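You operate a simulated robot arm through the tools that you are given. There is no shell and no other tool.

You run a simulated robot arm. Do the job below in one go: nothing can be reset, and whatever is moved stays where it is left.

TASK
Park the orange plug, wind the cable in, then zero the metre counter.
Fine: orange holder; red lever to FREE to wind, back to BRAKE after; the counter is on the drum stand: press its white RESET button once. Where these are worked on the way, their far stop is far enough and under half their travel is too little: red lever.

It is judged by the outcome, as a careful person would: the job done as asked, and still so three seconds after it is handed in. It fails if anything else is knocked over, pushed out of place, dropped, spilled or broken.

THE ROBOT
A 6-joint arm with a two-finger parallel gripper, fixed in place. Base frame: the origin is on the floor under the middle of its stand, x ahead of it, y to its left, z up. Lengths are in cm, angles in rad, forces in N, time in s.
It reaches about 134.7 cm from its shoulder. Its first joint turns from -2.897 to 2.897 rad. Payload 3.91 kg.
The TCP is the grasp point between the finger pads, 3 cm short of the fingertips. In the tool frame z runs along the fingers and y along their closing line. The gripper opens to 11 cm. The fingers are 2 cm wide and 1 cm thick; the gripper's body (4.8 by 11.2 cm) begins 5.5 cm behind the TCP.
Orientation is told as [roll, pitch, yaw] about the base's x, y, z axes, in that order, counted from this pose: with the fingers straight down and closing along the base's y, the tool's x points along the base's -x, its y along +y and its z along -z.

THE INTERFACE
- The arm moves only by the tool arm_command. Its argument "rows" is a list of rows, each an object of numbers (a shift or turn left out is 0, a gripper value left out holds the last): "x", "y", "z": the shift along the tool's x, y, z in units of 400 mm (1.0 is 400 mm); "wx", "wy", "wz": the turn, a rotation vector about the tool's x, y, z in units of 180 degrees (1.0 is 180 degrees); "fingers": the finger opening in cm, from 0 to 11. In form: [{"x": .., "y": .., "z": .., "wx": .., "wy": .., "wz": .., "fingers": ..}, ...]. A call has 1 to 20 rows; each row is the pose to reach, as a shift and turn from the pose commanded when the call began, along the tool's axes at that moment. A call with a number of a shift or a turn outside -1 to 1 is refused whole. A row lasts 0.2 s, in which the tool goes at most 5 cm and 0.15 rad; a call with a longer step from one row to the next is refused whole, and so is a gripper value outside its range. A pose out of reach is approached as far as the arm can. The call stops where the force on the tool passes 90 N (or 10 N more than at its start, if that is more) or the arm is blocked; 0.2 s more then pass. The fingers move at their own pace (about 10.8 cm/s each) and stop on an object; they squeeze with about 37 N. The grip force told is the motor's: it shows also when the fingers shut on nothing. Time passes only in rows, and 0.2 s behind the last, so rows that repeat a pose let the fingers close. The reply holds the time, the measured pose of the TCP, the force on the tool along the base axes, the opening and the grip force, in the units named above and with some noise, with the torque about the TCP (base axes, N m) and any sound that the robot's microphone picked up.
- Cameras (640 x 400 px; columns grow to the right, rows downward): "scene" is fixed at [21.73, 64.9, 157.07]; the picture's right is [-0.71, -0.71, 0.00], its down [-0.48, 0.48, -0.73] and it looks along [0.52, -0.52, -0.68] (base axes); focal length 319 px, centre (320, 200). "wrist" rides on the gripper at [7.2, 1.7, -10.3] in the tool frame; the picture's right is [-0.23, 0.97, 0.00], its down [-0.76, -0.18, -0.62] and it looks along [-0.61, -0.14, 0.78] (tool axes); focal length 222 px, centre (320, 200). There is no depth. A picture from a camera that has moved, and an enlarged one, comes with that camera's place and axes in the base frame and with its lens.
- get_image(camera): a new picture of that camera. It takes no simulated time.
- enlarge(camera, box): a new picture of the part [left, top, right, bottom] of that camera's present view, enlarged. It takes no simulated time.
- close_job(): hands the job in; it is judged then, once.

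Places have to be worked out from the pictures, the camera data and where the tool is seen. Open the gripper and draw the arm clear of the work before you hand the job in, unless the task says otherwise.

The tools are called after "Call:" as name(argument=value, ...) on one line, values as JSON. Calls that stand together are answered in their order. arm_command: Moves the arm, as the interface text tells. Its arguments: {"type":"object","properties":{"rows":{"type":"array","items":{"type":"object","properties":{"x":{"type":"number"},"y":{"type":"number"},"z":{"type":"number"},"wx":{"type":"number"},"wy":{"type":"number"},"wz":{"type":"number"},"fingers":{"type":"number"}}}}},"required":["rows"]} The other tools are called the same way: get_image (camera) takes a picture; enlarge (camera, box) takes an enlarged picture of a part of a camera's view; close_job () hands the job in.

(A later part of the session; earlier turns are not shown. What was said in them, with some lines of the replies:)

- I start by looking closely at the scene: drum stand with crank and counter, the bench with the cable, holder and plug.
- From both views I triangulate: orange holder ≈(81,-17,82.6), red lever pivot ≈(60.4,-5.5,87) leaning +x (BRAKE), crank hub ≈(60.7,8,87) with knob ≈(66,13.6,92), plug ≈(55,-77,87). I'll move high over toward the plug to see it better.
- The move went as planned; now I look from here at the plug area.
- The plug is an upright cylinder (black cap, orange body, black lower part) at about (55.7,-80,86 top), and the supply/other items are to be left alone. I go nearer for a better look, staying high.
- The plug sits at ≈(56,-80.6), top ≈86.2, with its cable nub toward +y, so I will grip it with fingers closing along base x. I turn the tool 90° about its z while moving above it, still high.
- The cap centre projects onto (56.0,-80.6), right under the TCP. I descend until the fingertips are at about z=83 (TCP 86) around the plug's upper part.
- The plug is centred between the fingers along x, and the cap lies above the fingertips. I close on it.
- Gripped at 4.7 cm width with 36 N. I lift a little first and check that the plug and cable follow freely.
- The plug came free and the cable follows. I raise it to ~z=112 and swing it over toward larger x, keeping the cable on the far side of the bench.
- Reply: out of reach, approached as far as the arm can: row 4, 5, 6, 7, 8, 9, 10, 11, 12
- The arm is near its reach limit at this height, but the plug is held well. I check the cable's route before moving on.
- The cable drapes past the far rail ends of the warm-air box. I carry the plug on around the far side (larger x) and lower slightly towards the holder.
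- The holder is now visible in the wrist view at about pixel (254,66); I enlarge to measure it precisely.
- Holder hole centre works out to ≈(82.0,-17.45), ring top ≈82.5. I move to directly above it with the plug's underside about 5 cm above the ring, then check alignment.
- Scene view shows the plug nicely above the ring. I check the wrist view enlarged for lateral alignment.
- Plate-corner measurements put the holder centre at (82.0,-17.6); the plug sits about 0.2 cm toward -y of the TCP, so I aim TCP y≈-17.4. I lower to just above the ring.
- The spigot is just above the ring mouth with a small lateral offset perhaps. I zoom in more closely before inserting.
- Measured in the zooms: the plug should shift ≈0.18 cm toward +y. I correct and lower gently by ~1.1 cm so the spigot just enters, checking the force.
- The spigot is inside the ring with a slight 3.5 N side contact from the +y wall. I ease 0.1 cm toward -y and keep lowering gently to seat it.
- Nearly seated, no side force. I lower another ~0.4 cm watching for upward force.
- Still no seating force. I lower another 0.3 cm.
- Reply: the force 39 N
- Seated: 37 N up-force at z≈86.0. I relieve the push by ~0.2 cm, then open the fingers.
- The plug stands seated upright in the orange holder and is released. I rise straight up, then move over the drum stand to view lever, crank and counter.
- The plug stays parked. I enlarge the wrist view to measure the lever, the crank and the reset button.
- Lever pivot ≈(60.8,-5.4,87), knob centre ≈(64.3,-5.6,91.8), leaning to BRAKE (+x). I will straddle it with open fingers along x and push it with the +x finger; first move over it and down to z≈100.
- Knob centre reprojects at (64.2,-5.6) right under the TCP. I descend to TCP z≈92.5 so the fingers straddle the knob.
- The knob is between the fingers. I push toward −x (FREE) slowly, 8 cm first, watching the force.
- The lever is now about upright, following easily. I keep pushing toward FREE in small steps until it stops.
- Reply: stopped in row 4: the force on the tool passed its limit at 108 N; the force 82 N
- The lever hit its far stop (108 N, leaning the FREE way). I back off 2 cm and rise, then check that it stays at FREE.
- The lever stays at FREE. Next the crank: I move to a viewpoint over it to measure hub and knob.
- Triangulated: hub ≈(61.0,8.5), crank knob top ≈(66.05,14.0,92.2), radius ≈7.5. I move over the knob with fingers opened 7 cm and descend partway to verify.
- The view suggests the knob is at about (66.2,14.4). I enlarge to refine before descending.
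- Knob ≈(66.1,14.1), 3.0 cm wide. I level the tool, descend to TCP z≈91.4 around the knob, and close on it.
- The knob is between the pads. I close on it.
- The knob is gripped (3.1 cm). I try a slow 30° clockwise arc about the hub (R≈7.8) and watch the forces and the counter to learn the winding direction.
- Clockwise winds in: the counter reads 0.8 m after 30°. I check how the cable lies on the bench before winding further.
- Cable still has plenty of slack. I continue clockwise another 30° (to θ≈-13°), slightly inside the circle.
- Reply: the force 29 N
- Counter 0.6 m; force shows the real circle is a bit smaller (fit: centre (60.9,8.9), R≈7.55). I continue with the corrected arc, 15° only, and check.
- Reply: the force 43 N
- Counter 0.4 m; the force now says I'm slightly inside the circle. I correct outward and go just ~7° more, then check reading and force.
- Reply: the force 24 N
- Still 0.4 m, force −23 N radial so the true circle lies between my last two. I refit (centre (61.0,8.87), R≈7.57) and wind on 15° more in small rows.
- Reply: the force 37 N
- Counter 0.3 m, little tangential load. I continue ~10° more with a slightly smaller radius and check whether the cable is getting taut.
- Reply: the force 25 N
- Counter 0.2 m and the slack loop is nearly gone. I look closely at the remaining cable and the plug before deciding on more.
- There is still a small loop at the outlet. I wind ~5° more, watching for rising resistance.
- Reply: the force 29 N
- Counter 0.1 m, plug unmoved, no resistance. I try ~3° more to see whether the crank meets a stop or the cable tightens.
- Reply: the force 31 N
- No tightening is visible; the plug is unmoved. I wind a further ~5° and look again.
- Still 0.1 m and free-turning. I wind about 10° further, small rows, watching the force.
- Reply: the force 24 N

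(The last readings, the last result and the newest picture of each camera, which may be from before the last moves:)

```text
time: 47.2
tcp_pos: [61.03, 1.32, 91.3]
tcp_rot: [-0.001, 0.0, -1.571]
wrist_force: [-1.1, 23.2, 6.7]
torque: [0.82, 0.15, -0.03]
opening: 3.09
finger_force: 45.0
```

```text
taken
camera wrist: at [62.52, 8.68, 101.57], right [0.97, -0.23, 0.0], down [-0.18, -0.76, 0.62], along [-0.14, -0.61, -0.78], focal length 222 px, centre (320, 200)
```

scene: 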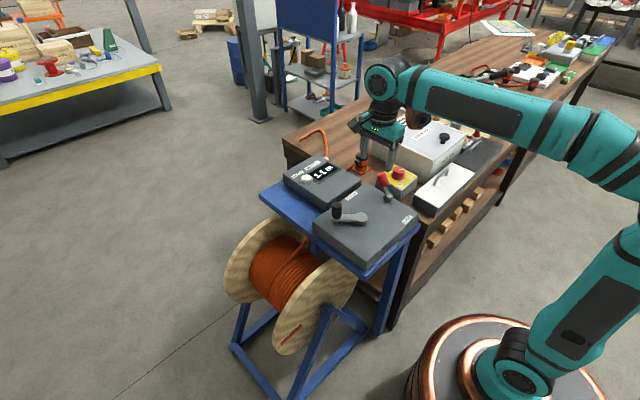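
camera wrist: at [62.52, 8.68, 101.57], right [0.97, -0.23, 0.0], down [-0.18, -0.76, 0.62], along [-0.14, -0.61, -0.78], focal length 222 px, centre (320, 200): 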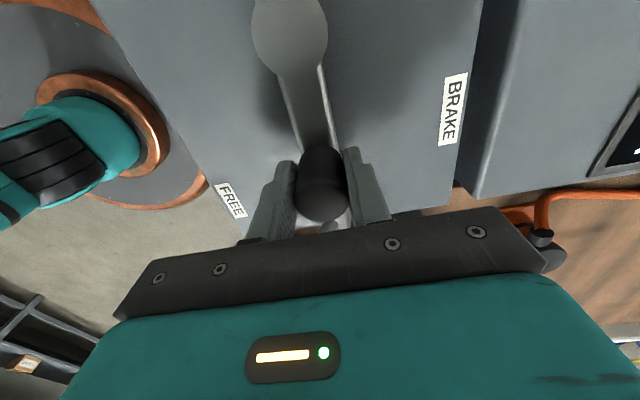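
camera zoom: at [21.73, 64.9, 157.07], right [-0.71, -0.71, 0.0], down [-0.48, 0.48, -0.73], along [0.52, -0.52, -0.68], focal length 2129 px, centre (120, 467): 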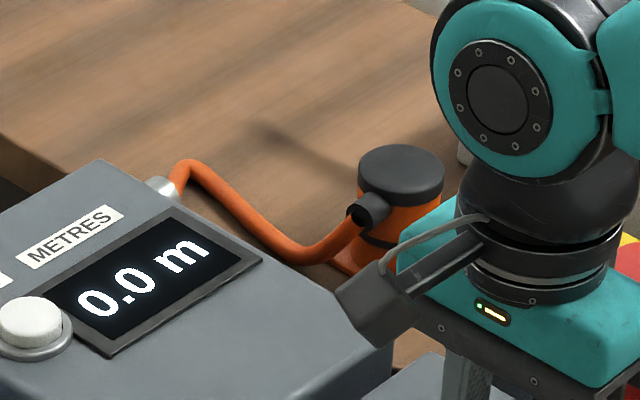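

Counter now reads 0.0 m and the cable runs in a short curve straight from outlet to the parked plug – it is wound in. I release the crank knob and rise.

Call:
arm_command(rows=[{"x": 0.003}, {"x": 0.003, "fingers": 6}, {"x": 0.003, "fingers": 6}, {"x": 0.003, "fingers": 6}, {"x": 0.003, "z": -0.05, "fingers": 6}, {"x": 0.003, "z": -0.14, "fingers": 6}, {"x": 0.003, "z": -0.25, "fingers": 6}, {"x": 0.003, "z": -0.36, "fingers": 6}, {"x": 0.003, "z": -0.4, "fingers": 6}])

Call:
enlarge(camera="scene", box=[270, 120, 430, 260])

Call:
get_image(camera="wrist")

```text
time: 49.2
tcp_pos: [61.06, 1.27, 107.33]
tcp_rot: [-0.001, -0.001, -1.571]
wrist_force: [0.0, -0.1, 0.3]
torque: [-0.04, 0.04, 0.01]
opening: 6.01
finger_force: 0.0
```

```text
2.86 times, centred on (350, 190) of scene
camera zoom: at [21.73, 64.9, 157.07], right [-0.71, -0.71, 0.0], down [-0.48, 0.48, -0.73], along [0.52, -0.52, -0.68], focal length 912 px, centre (234, 229)
```

zoom: 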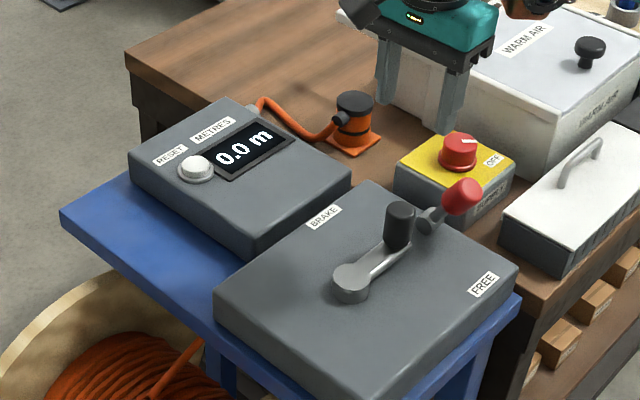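

```text
taken
camera wrist: at [62.65, 8.67, 117.59], right [0.97, -0.23, 0.0], down [-0.18, -0.76, 0.62], along [-0.14, -0.61, -0.78], focal length 222 px, centre (320, 200)
```

wrist: 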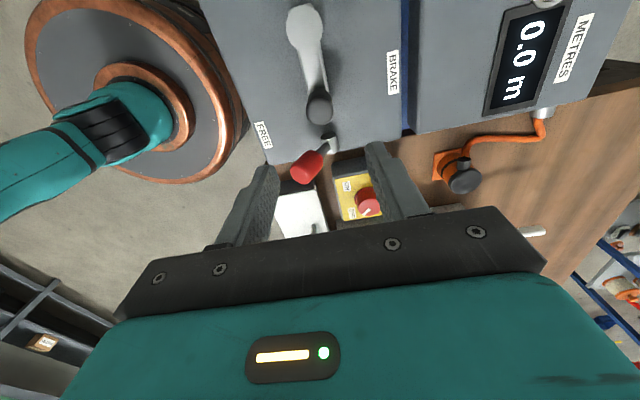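

Crank released, counter stays at 0.0 m, plug in place. Now the red lever back to BRAKE: I move above it (knob leaning −x, centre ≈(57.2,-5.6)) with 8 cm opening, and check.

Call:
arm_command(rows=[{"x": -0.06, "y": -0.03, "z": 0.0, "fingers": 8}, {"x": -0.12, "y": -0.065, "z": 0.04, "fingers": 8}, {"x": -0.169, "y": -0.0915, "z": 0.1, "fingers": 8}, {"x": -0.169, "y": -0.0915, "z": 0.19, "fingers": 8}, {"x": -0.169, "y": -0.0915, "z": 0.19, "fingers": 8}])

Call:
enlarge(camera="wrist", box=[200, 60, 440, 240])

Call:
enlarge(camera="scene", box=[320, 130, 440, 230])

```text
time: 50.4
tcp_pos: [57.62, -5.25, 99.61]
tcp_rot: [0.0, -0.001, -1.571]
wrist_force: [0.0, 0.6, 0.0]
torque: [-0.04, 0.0, -0.02]
opening: 8.0
finger_force: 0.0
```

```text
2.22 times, centred on (320, 150) of wrist
camera zoom: at [59.22, 2.07, 109.95], right [0.97, -0.23, 0.0], down [-0.18, -0.76, 0.62], along [-0.14, -0.61, -0.78], focal length 494 px, centre (320, 311)
```

zoom: 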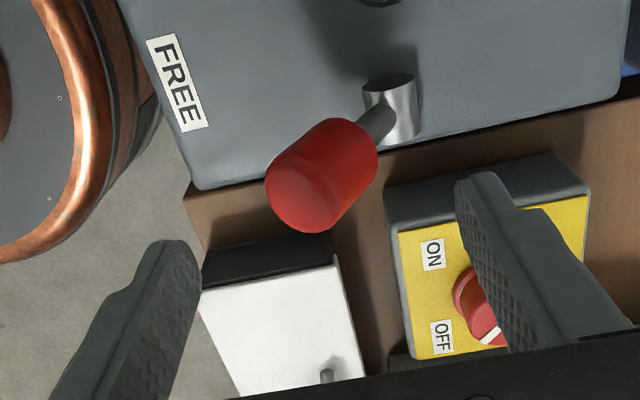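

```text
4.00 times, centred on (380, 180) of scene
camera zoom: at [21.73, 64.9, 157.07], right [-0.71, -0.71, 0.0], down [-0.48, 0.48, -0.73], along [0.52, -0.52, -0.68], focal length 1277 px, centre (80, 280)
```

zoom: 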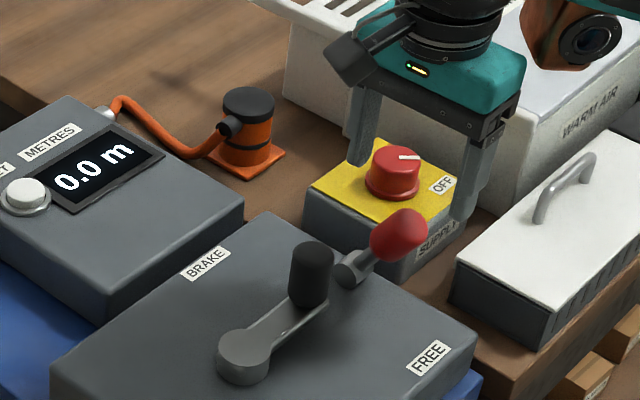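

Knob centre is at ≈(57.5,-5.6), between the fingers. I descend to TCP z≈92.6.

Call:
arm_command(rows=[{"x": -0.005, "z": 0.05}, {"x": -0.005, "z": 0.1}, {"x": -0.005, "z": 0.145}, {"x": -0.005, "z": 0.175}, {"x": -0.005, "z": 0.175}])

Call:
get_image(camera="wrist")

```text
time: 51.6
tcp_pos: [57.3, -5.62, 92.69]
tcp_rot: [0.001, 0.0, -1.571]
wrist_force: [-0.2, -0.4, 0.2]
torque: [0.01, -0.03, -0.01]
opening: 8.02
finger_force: 0.0
```

```text
taken
camera wrist: at [58.93, 1.72, 103.0], right [0.97, -0.23, 0.0], down [-0.18, -0.76, 0.62], along [-0.14, -0.61, -0.78], focal length 222 px, centre (320, 200)
```

wrist: 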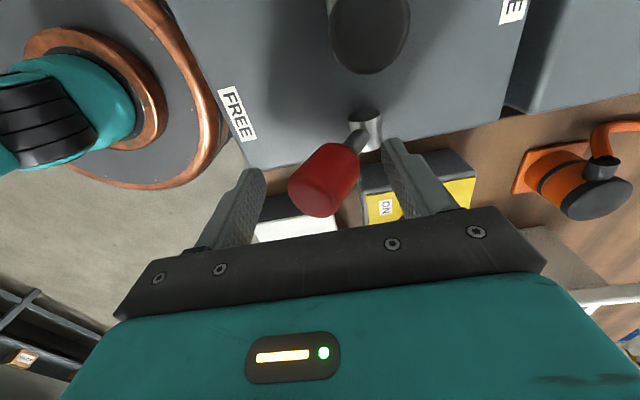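

The fingers straddle the lever. I push toward +x (BRAKE) slowly.

Call:
arm_command(rows=[{"y": 0.025}, {"y": 0.05}, {"y": 0.075}, {"y": 0.1}, {"y": 0.125}, {"y": 0.15}, {"y": 0.17}, {"y": 0.185}, {"y": 0.195}])

Call:
get_image(camera="wrist")

Call:
enlarge(camera="scene", box=[320, 130, 440, 230])

```text
time: 53.6
tcp_pos: [65.17, -5.59, 92.68]
tcp_rot: [0.0, 0.0, -1.571]
wrist_force: [-0.1, 0.0, -0.1]
torque: [0.0, 0.01, 0.0]
opening: 8.02
finger_force: 0.0
```

```text
taken
camera wrist: at [66.73, 1.7, 103.02], right [0.97, -0.23, 0.0], down [-0.18, -0.76, 0.62], along [-0.14, -0.61, -0.78], focal length 222 px, centre (320, 200)
```

wrist: 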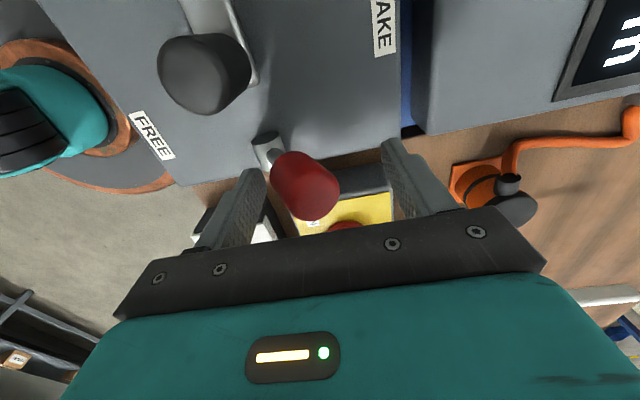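

```text
4.00 times, centred on (380, 180) of scene
camera zoom: at [21.73, 64.9, 157.07], right [-0.71, -0.71, 0.0], down [-0.48, 0.48, -0.73], along [0.52, -0.52, -0.68], focal length 1277 px, centre (80, 280)
```

zoom: 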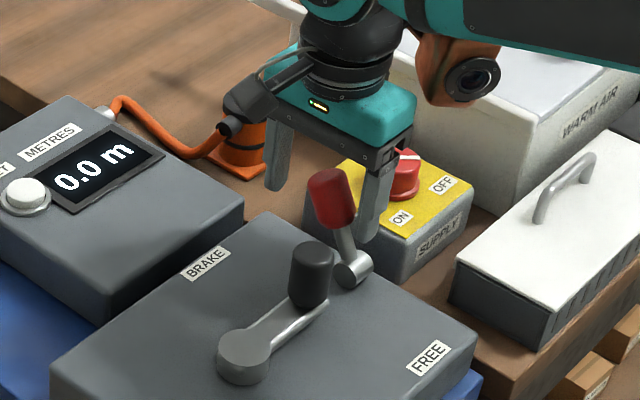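

The lever is nearly back at its original BRAKE place. I push a bit more in small steps to reach the stop.

Call:
arm_command(rows=[{"y": 0.008}, {"y": 0.016}, {"y": 0.024}, {"y": 0.032}, {"y": 0.04}])

Call:
enlarge(camera="scene", box=[320, 130, 440, 230])

```text
time: 54.8
tcp_pos: [66.61, -5.56, 92.68]
tcp_rot: [-0.001, 0.0, -1.571]
wrist_force: [-18.9, -0.9, -6.4]
torque: [0.0, 0.12, 0.04]
opening: 8.94
finger_force: 8.9
```

```text
4.00 times, centred on (380, 180) of scene
camera zoom: at [21.73, 64.9, 157.07], right [-0.71, -0.71, 0.0], down [-0.48, 0.48, -0.73], along [0.52, -0.52, -0.68], focal length 1277 px, centre (80, 280)
```

zoom: 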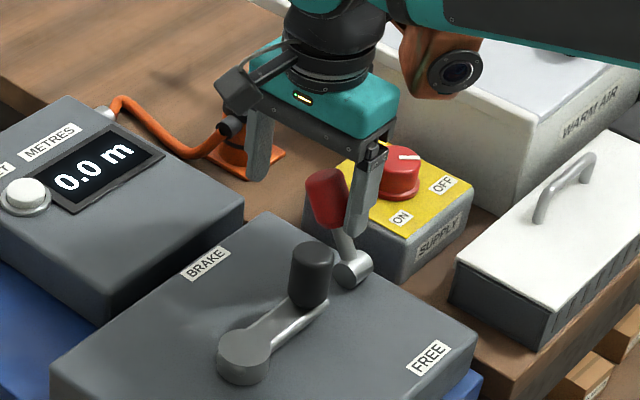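

The lever is against its BRAKE stop (finger yields, 19 N). I back off 1.5 cm and rise.

Call:
arm_command(rows=[{"y": -0.02}, {"y": -0.035}, {"y": -0.035, "z": -0.06}, {"y": -0.035, "z": -0.16}, {"y": -0.035, "z": -0.27}, {"y": -0.035, "z": -0.38}, {"y": -0.035, "z": -0.38}])

Call:
enlarge(camera="scene", box=[270, 120, 430, 260])

Call:
get_image(camera="wrist")

```text
time: 56.4
tcp_pos: [65.14, -5.68, 107.9]
tcp_rot: [0.001, 0.0, -1.57]
wrist_force: [-0.3, -0.1, -0.3]
torque: [0.03, 0.02, 0.02]
opening: 8.0
finger_force: 0.1
```

```text
2.86 times, centred on (350, 190) of scene
camera zoom: at [21.73, 64.9, 157.07], right [-0.71, -0.71, 0.0], down [-0.48, 0.48, -0.73], along [0.52, -0.52, -0.68], focal length 912 px, centre (234, 229)
```

zoom: 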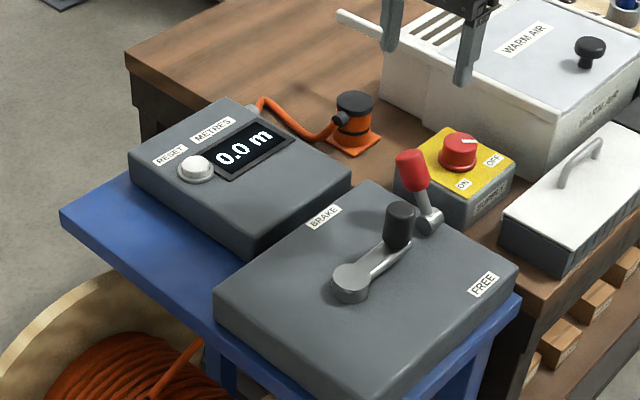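

```text
taken
camera wrist: at [66.71, 1.64, 118.24], right [0.97, -0.23, 0.0], down [-0.18, -0.76, 0.62], along [-0.14, -0.61, -0.78], focal length 222 px, centre (320, 200)
```

wrist: 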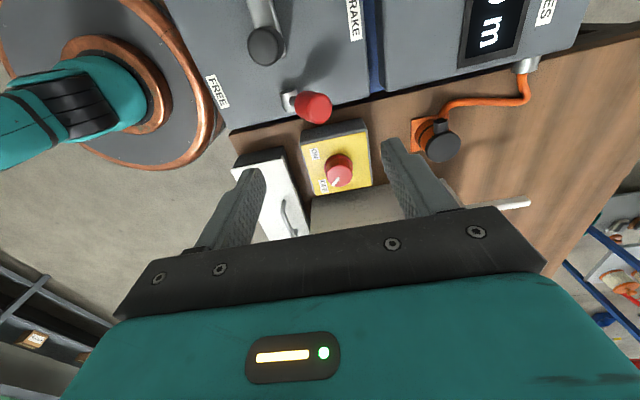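

Lever is at BRAKE, counter 0.0 m, plug parked. RESET button triangulates to ≈(87.8,6.4,85.4); I close the fingers and move above it to check.

Call:
arm_command(rows=[{"x": 0.05, "y": 0.09, "z": 0.0, "fingers": 0}, {"x": 0.1, "y": 0.19, "z": 0.0, "fingers": 0}, {"x": 0.15, "y": 0.285, "z": 0.02, "fingers": 0}, {"x": 0.2, "y": 0.38, "z": 0.05, "fingers": 0}, {"x": 0.25, "y": 0.475, "z": 0.1, "fingers": 0}, {"x": 0.302, "y": 0.567, "z": 0.15, "fingers": 0}, {"x": 0.302, "y": 0.567, "z": 0.2, "fingers": 0}, {"x": 0.302, "y": 0.567, "z": 0.2, "fingers": 0}])

Call:
get_image(camera="wrist")

Call:
enlarge(camera="scene", box=[270, 120, 390, 220])

```text
time: 58.2
tcp_pos: [87.92, 6.34, 99.79]
tcp_rot: [0.001, 0.0, -1.57]
wrist_force: [0.4, -0.4, -0.1]
torque: [-0.04, 0.0, 0.0]
opening: 0.01
finger_force: 36.8
```

```text
taken
camera wrist: at [89.37, 13.58, 110.18], right [0.97, -0.23, 0.0], down [-0.18, -0.76, 0.62], along [-0.14, -0.61, -0.78], focal length 222 px, centre (320, 200)
```

wrist: 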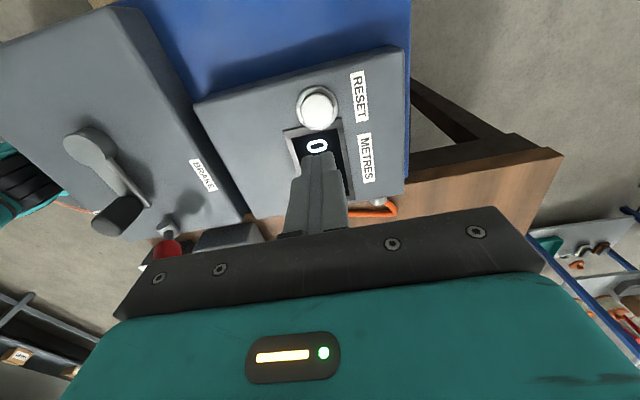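

```text
4.00 times, centred on (330, 170) of scene
camera zoom: at [21.73, 64.9, 157.07], right [-0.71, -0.71, 0.0], down [-0.48, 0.48, -0.73], along [0.52, -0.52, -0.68], focal length 1277 px, centre (280, 320)
```

zoom: 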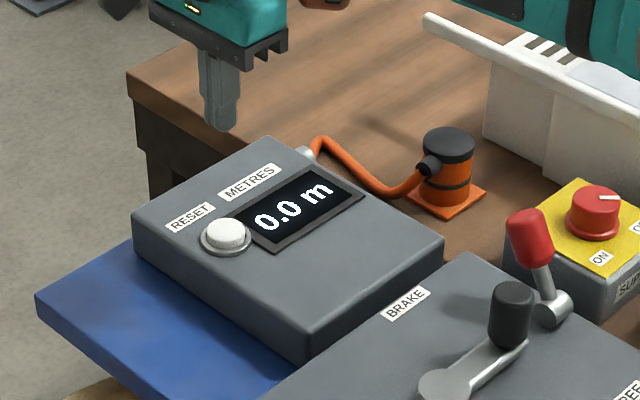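

Button centre reprojects to (87.7,6.55). I adjust slightly and descend to about 1 cm above it.

Call:
arm_command(rows=[{"x": 0.004, "y": -0.004, "z": 0.08}, {"x": 0.004, "y": -0.004, "z": 0.16}, {"x": 0.004, "y": -0.004, "z": 0.22}, {"x": 0.004, "y": -0.004, "z": 0.24}, {"x": 0.004, "y": -0.004, "z": 0.24}])

Call:
get_image(camera="wrist")

Call:
enlarge(camera="scene", box=[280, 140, 360, 200])

```text
time: 59.4
tcp_pos: [87.66, 6.77, 90.31]
tcp_rot: [-0.001, -0.002, -1.572]
wrist_force: [-0.5, 0.8, 0.0]
torque: [0.02, 0.0, -0.03]
opening: 0.03
finger_force: 37.4
```

```text
taken
camera wrist: at [89.28, 13.9, 100.64], right [0.97, -0.23, 0.0], down [-0.18, -0.76, 0.62], along [-0.14, -0.61, -0.78], focal length 222 px, centre (320, 200)
```

wrist: 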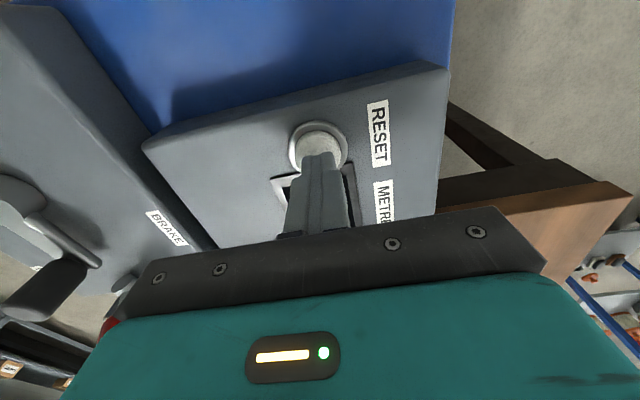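

```text
6.67 times, centred on (320, 170) of scene
camera zoom: at [21.73, 64.9, 157.07], right [-0.71, -0.71, 0.0], down [-0.48, 0.48, -0.73], along [0.52, -0.52, -0.68], focal length 2129 px, centre (320, 400)
```

zoom: 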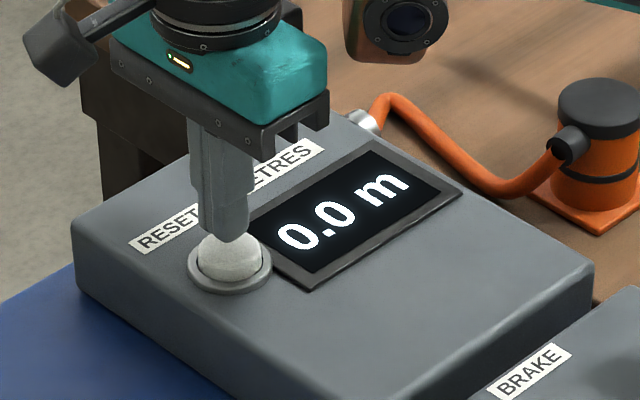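

The fingertips are right above the button by ~1 cm. I lower 0.8 cm gently and read the force.

Call:
arm_command(rows=[{"z": 0.007}, {"z": 0.014}, {"z": 0.02}])

Call:
enlarge(camera="scene", box=[280, 140, 360, 200])

```text
time: 60.2
tcp_pos: [87.84, 6.65, 89.37]
tcp_rot: [0.001, 0.0, -1.571]
wrist_force: [0.3, 0.4, 0.0]
torque: [-0.02, 0.0, 0.0]
opening: 0.0
finger_force: 37.0
```

```text
6.67 times, centred on (320, 170) of scene
camera zoom: at [21.73, 64.9, 157.07], right [-0.71, -0.71, 0.0], down [-0.48, 0.48, -0.73], along [0.52, -0.52, -0.68], focal length 2129 px, centre (320, 400)
```

zoom: 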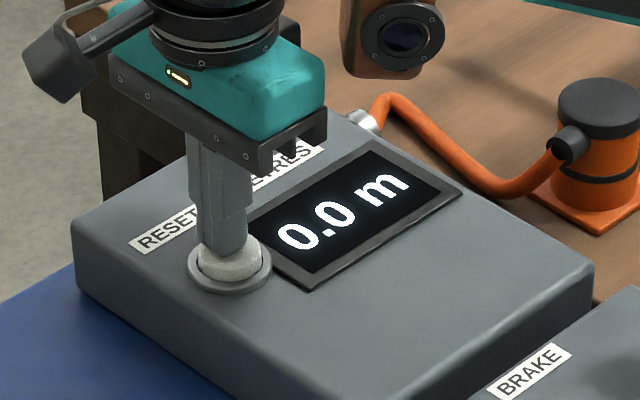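

No contact yet. I press on in ~0.2 cm rows.

Call:
arm_command(rows=[{"z": 0.005}, {"z": 0.01}, {"z": 0.015}])

Call:
enlarge(camera="scene", box=[280, 140, 360, 200])

```text
time: 61.0
tcp_pos: [87.88, 6.63, 88.94]
tcp_rot: [0.001, 0.001, -1.571]
wrist_force: [1.6, 0.3, 2.6]
torque: [-0.01, -0.05, -0.03]
opening: 0.0
finger_force: 37.4
heard: click
```

```text
6.67 times, centred on (320, 170) of scene
camera zoom: at [21.73, 64.9, 157.07], right [-0.71, -0.71, 0.0], down [-0.48, 0.48, -0.73], along [0.52, -0.52, -0.68], focal length 2129 px, centre (320, 400)
```

zoom: 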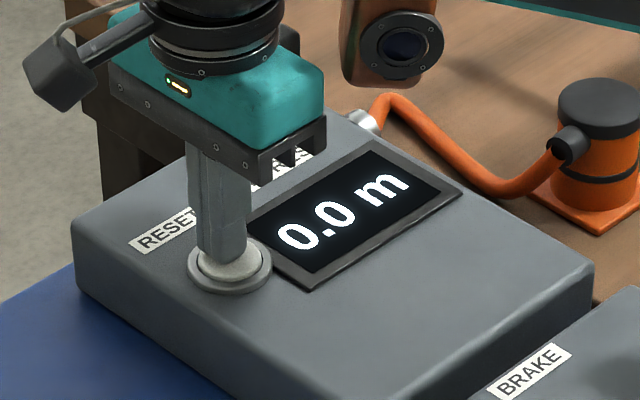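

A click: the RESET button is pressed once. I lift straight up off it, then draw the arm back and open the gripper.

Call:
arm_command(rows=[{"z": -0.03}, {"z": -0.1}, {"z": -0.2}, {"z": -0.3}, {"z": -0.4}, {"z": -0.48}, {"z": -0.5, "y": -0.08, "x": -0.04}, {"z": -0.52, "y": -0.17, "x": -0.1}, {"z": -0.54, "y": -0.26, "x": -0.16}, {"z": -0.56, "y": -0.35, "x": -0.22}, {"z": -0.58, "y": -0.44, "x": -0.28}, {"z": -0.6, "y": -0.53, "x": -0.34}, {"z": -0.6, "y": -0.62, "x": -0.4}, {"z": -0.6, "y": -0.7, "x": -0.46, "fingers": 8}, {"z": -0.6, "y": -0.7, "x": -0.46, "fingers": 8}, {"z": -0.6, "y": -0.7, "x": -0.46, "fingers": 8}])

Call:
get_image(camera="scene")

Call:
enlarge(camera="scene", box=[270, 110, 430, 250])

Call:
get_image(camera="wrist")

```text
time: 64.4
tcp_pos: [59.95, -11.77, 112.85]
tcp_rot: [-0.001, 0.0, -1.572]
wrist_force: [-1.3, -0.2, 0.5]
torque: [0.0, 0.01, 0.0]
opening: 7.98
finger_force: 0.0
```

```text
taken
```

scene: 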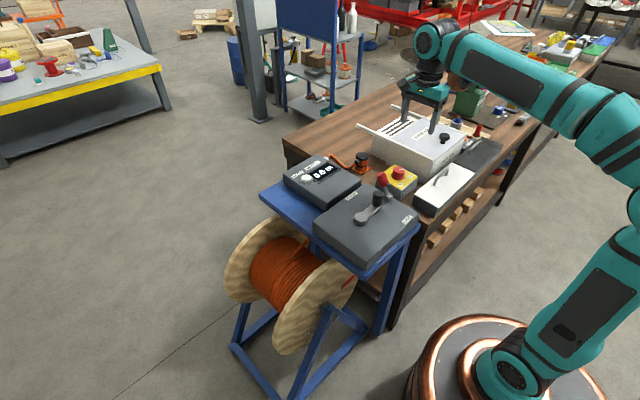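

```text
2.86 times, centred on (350, 180) of scene
camera zoom: at [21.73, 64.9, 157.07], right [-0.71, -0.71, 0.0], down [-0.48, 0.48, -0.73], along [0.52, -0.52, -0.68], focal length 912 px, centre (234, 257)
```

zoom: 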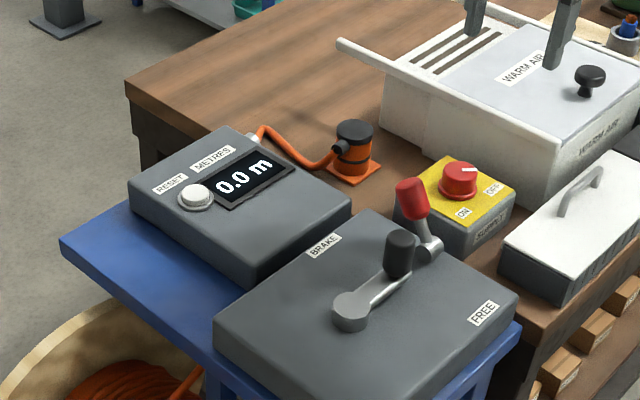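

```text
taken
camera wrist: at [61.51, -4.49, 123.09], right [0.97, -0.23, 0.0], down [-0.18, -0.76, 0.62], along [-0.14, -0.61, -0.78], focal length 222 px, centre (320, 200)
```

wrist: 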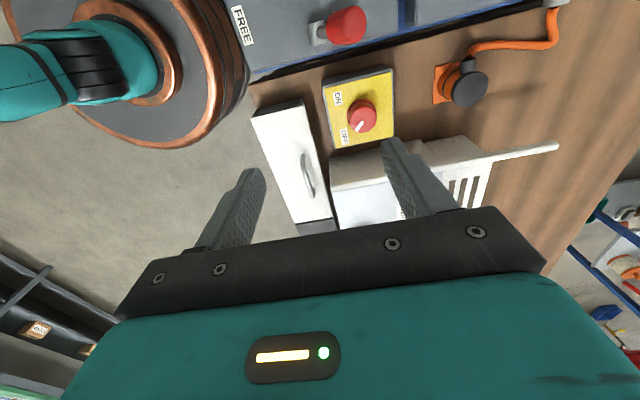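

Everything reads right: plug parked, lever at BRAKE, counter 0.0 m. I do a last check that the other bench items are undisturbed.

Call:
enlarge(camera="scene", box=[400, 50, 570, 180])

Call:
enlarge(camera="scene", box=[340, 140, 420, 200])

```text
3.08 times, centred on (485, 115) of scene
camera zoom: at [21.73, 64.9, 157.07], right [-0.71, -0.71, 0.0], down [-0.48, 0.48, -0.73], along [0.52, -0.52, -0.68], focal length 983 px, centre (-188, 462)
```

zoom: 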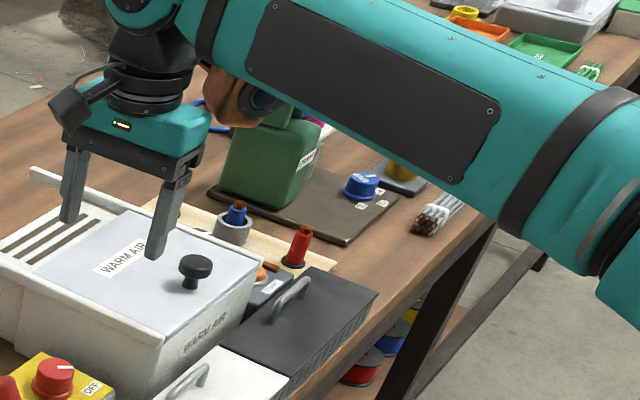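

```text
6.67 times, centred on (380, 170) of scene
camera zoom: at [21.73, 64.9, 157.07], right [-0.71, -0.71, 0.0], down [-0.48, 0.48, -0.73], along [0.52, -0.52, -0.68], focal length 2129 px, centre (-80, 400)
```

zoom: 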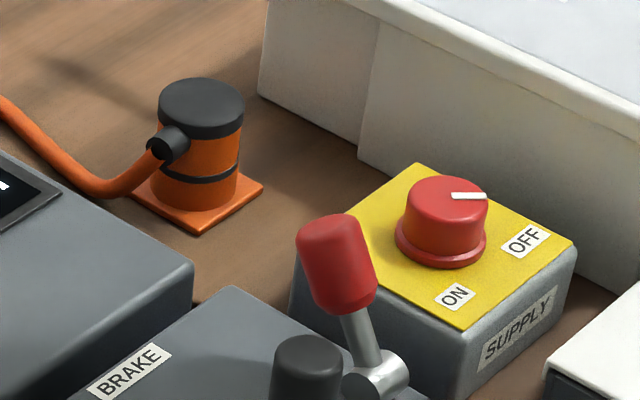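

Plug is seated in the orange holder, lever at BRAKE, crank and counter settled at 0.0 m, other items undisturbed, and the open gripper is well clear. I hand the job in.

Call:
close_job()

```text
The job is handed in.
```

The job is done and handed in; the hand-in came back without a verdict.

- **Plug:** The orange plug is seated upright in the orange holder and did not move while the cable was wound in.
- **Cable:** I pushed the red lever to its FREE stop and turned the crank clockwise until the counter went from 1.1 m to 0.0 m. A short curve of cable is left between the outlet and the plug. The lever is back against its BRAKE stop.
- **Counter:** I pressed the white RESET button once and heard one click. It already read 0.0 m from the winding, so the display did not change.

In the last pictures nothing else on the bench looked disturbed, though the arm hid part of the far end. The gripper is open and clear of the work.
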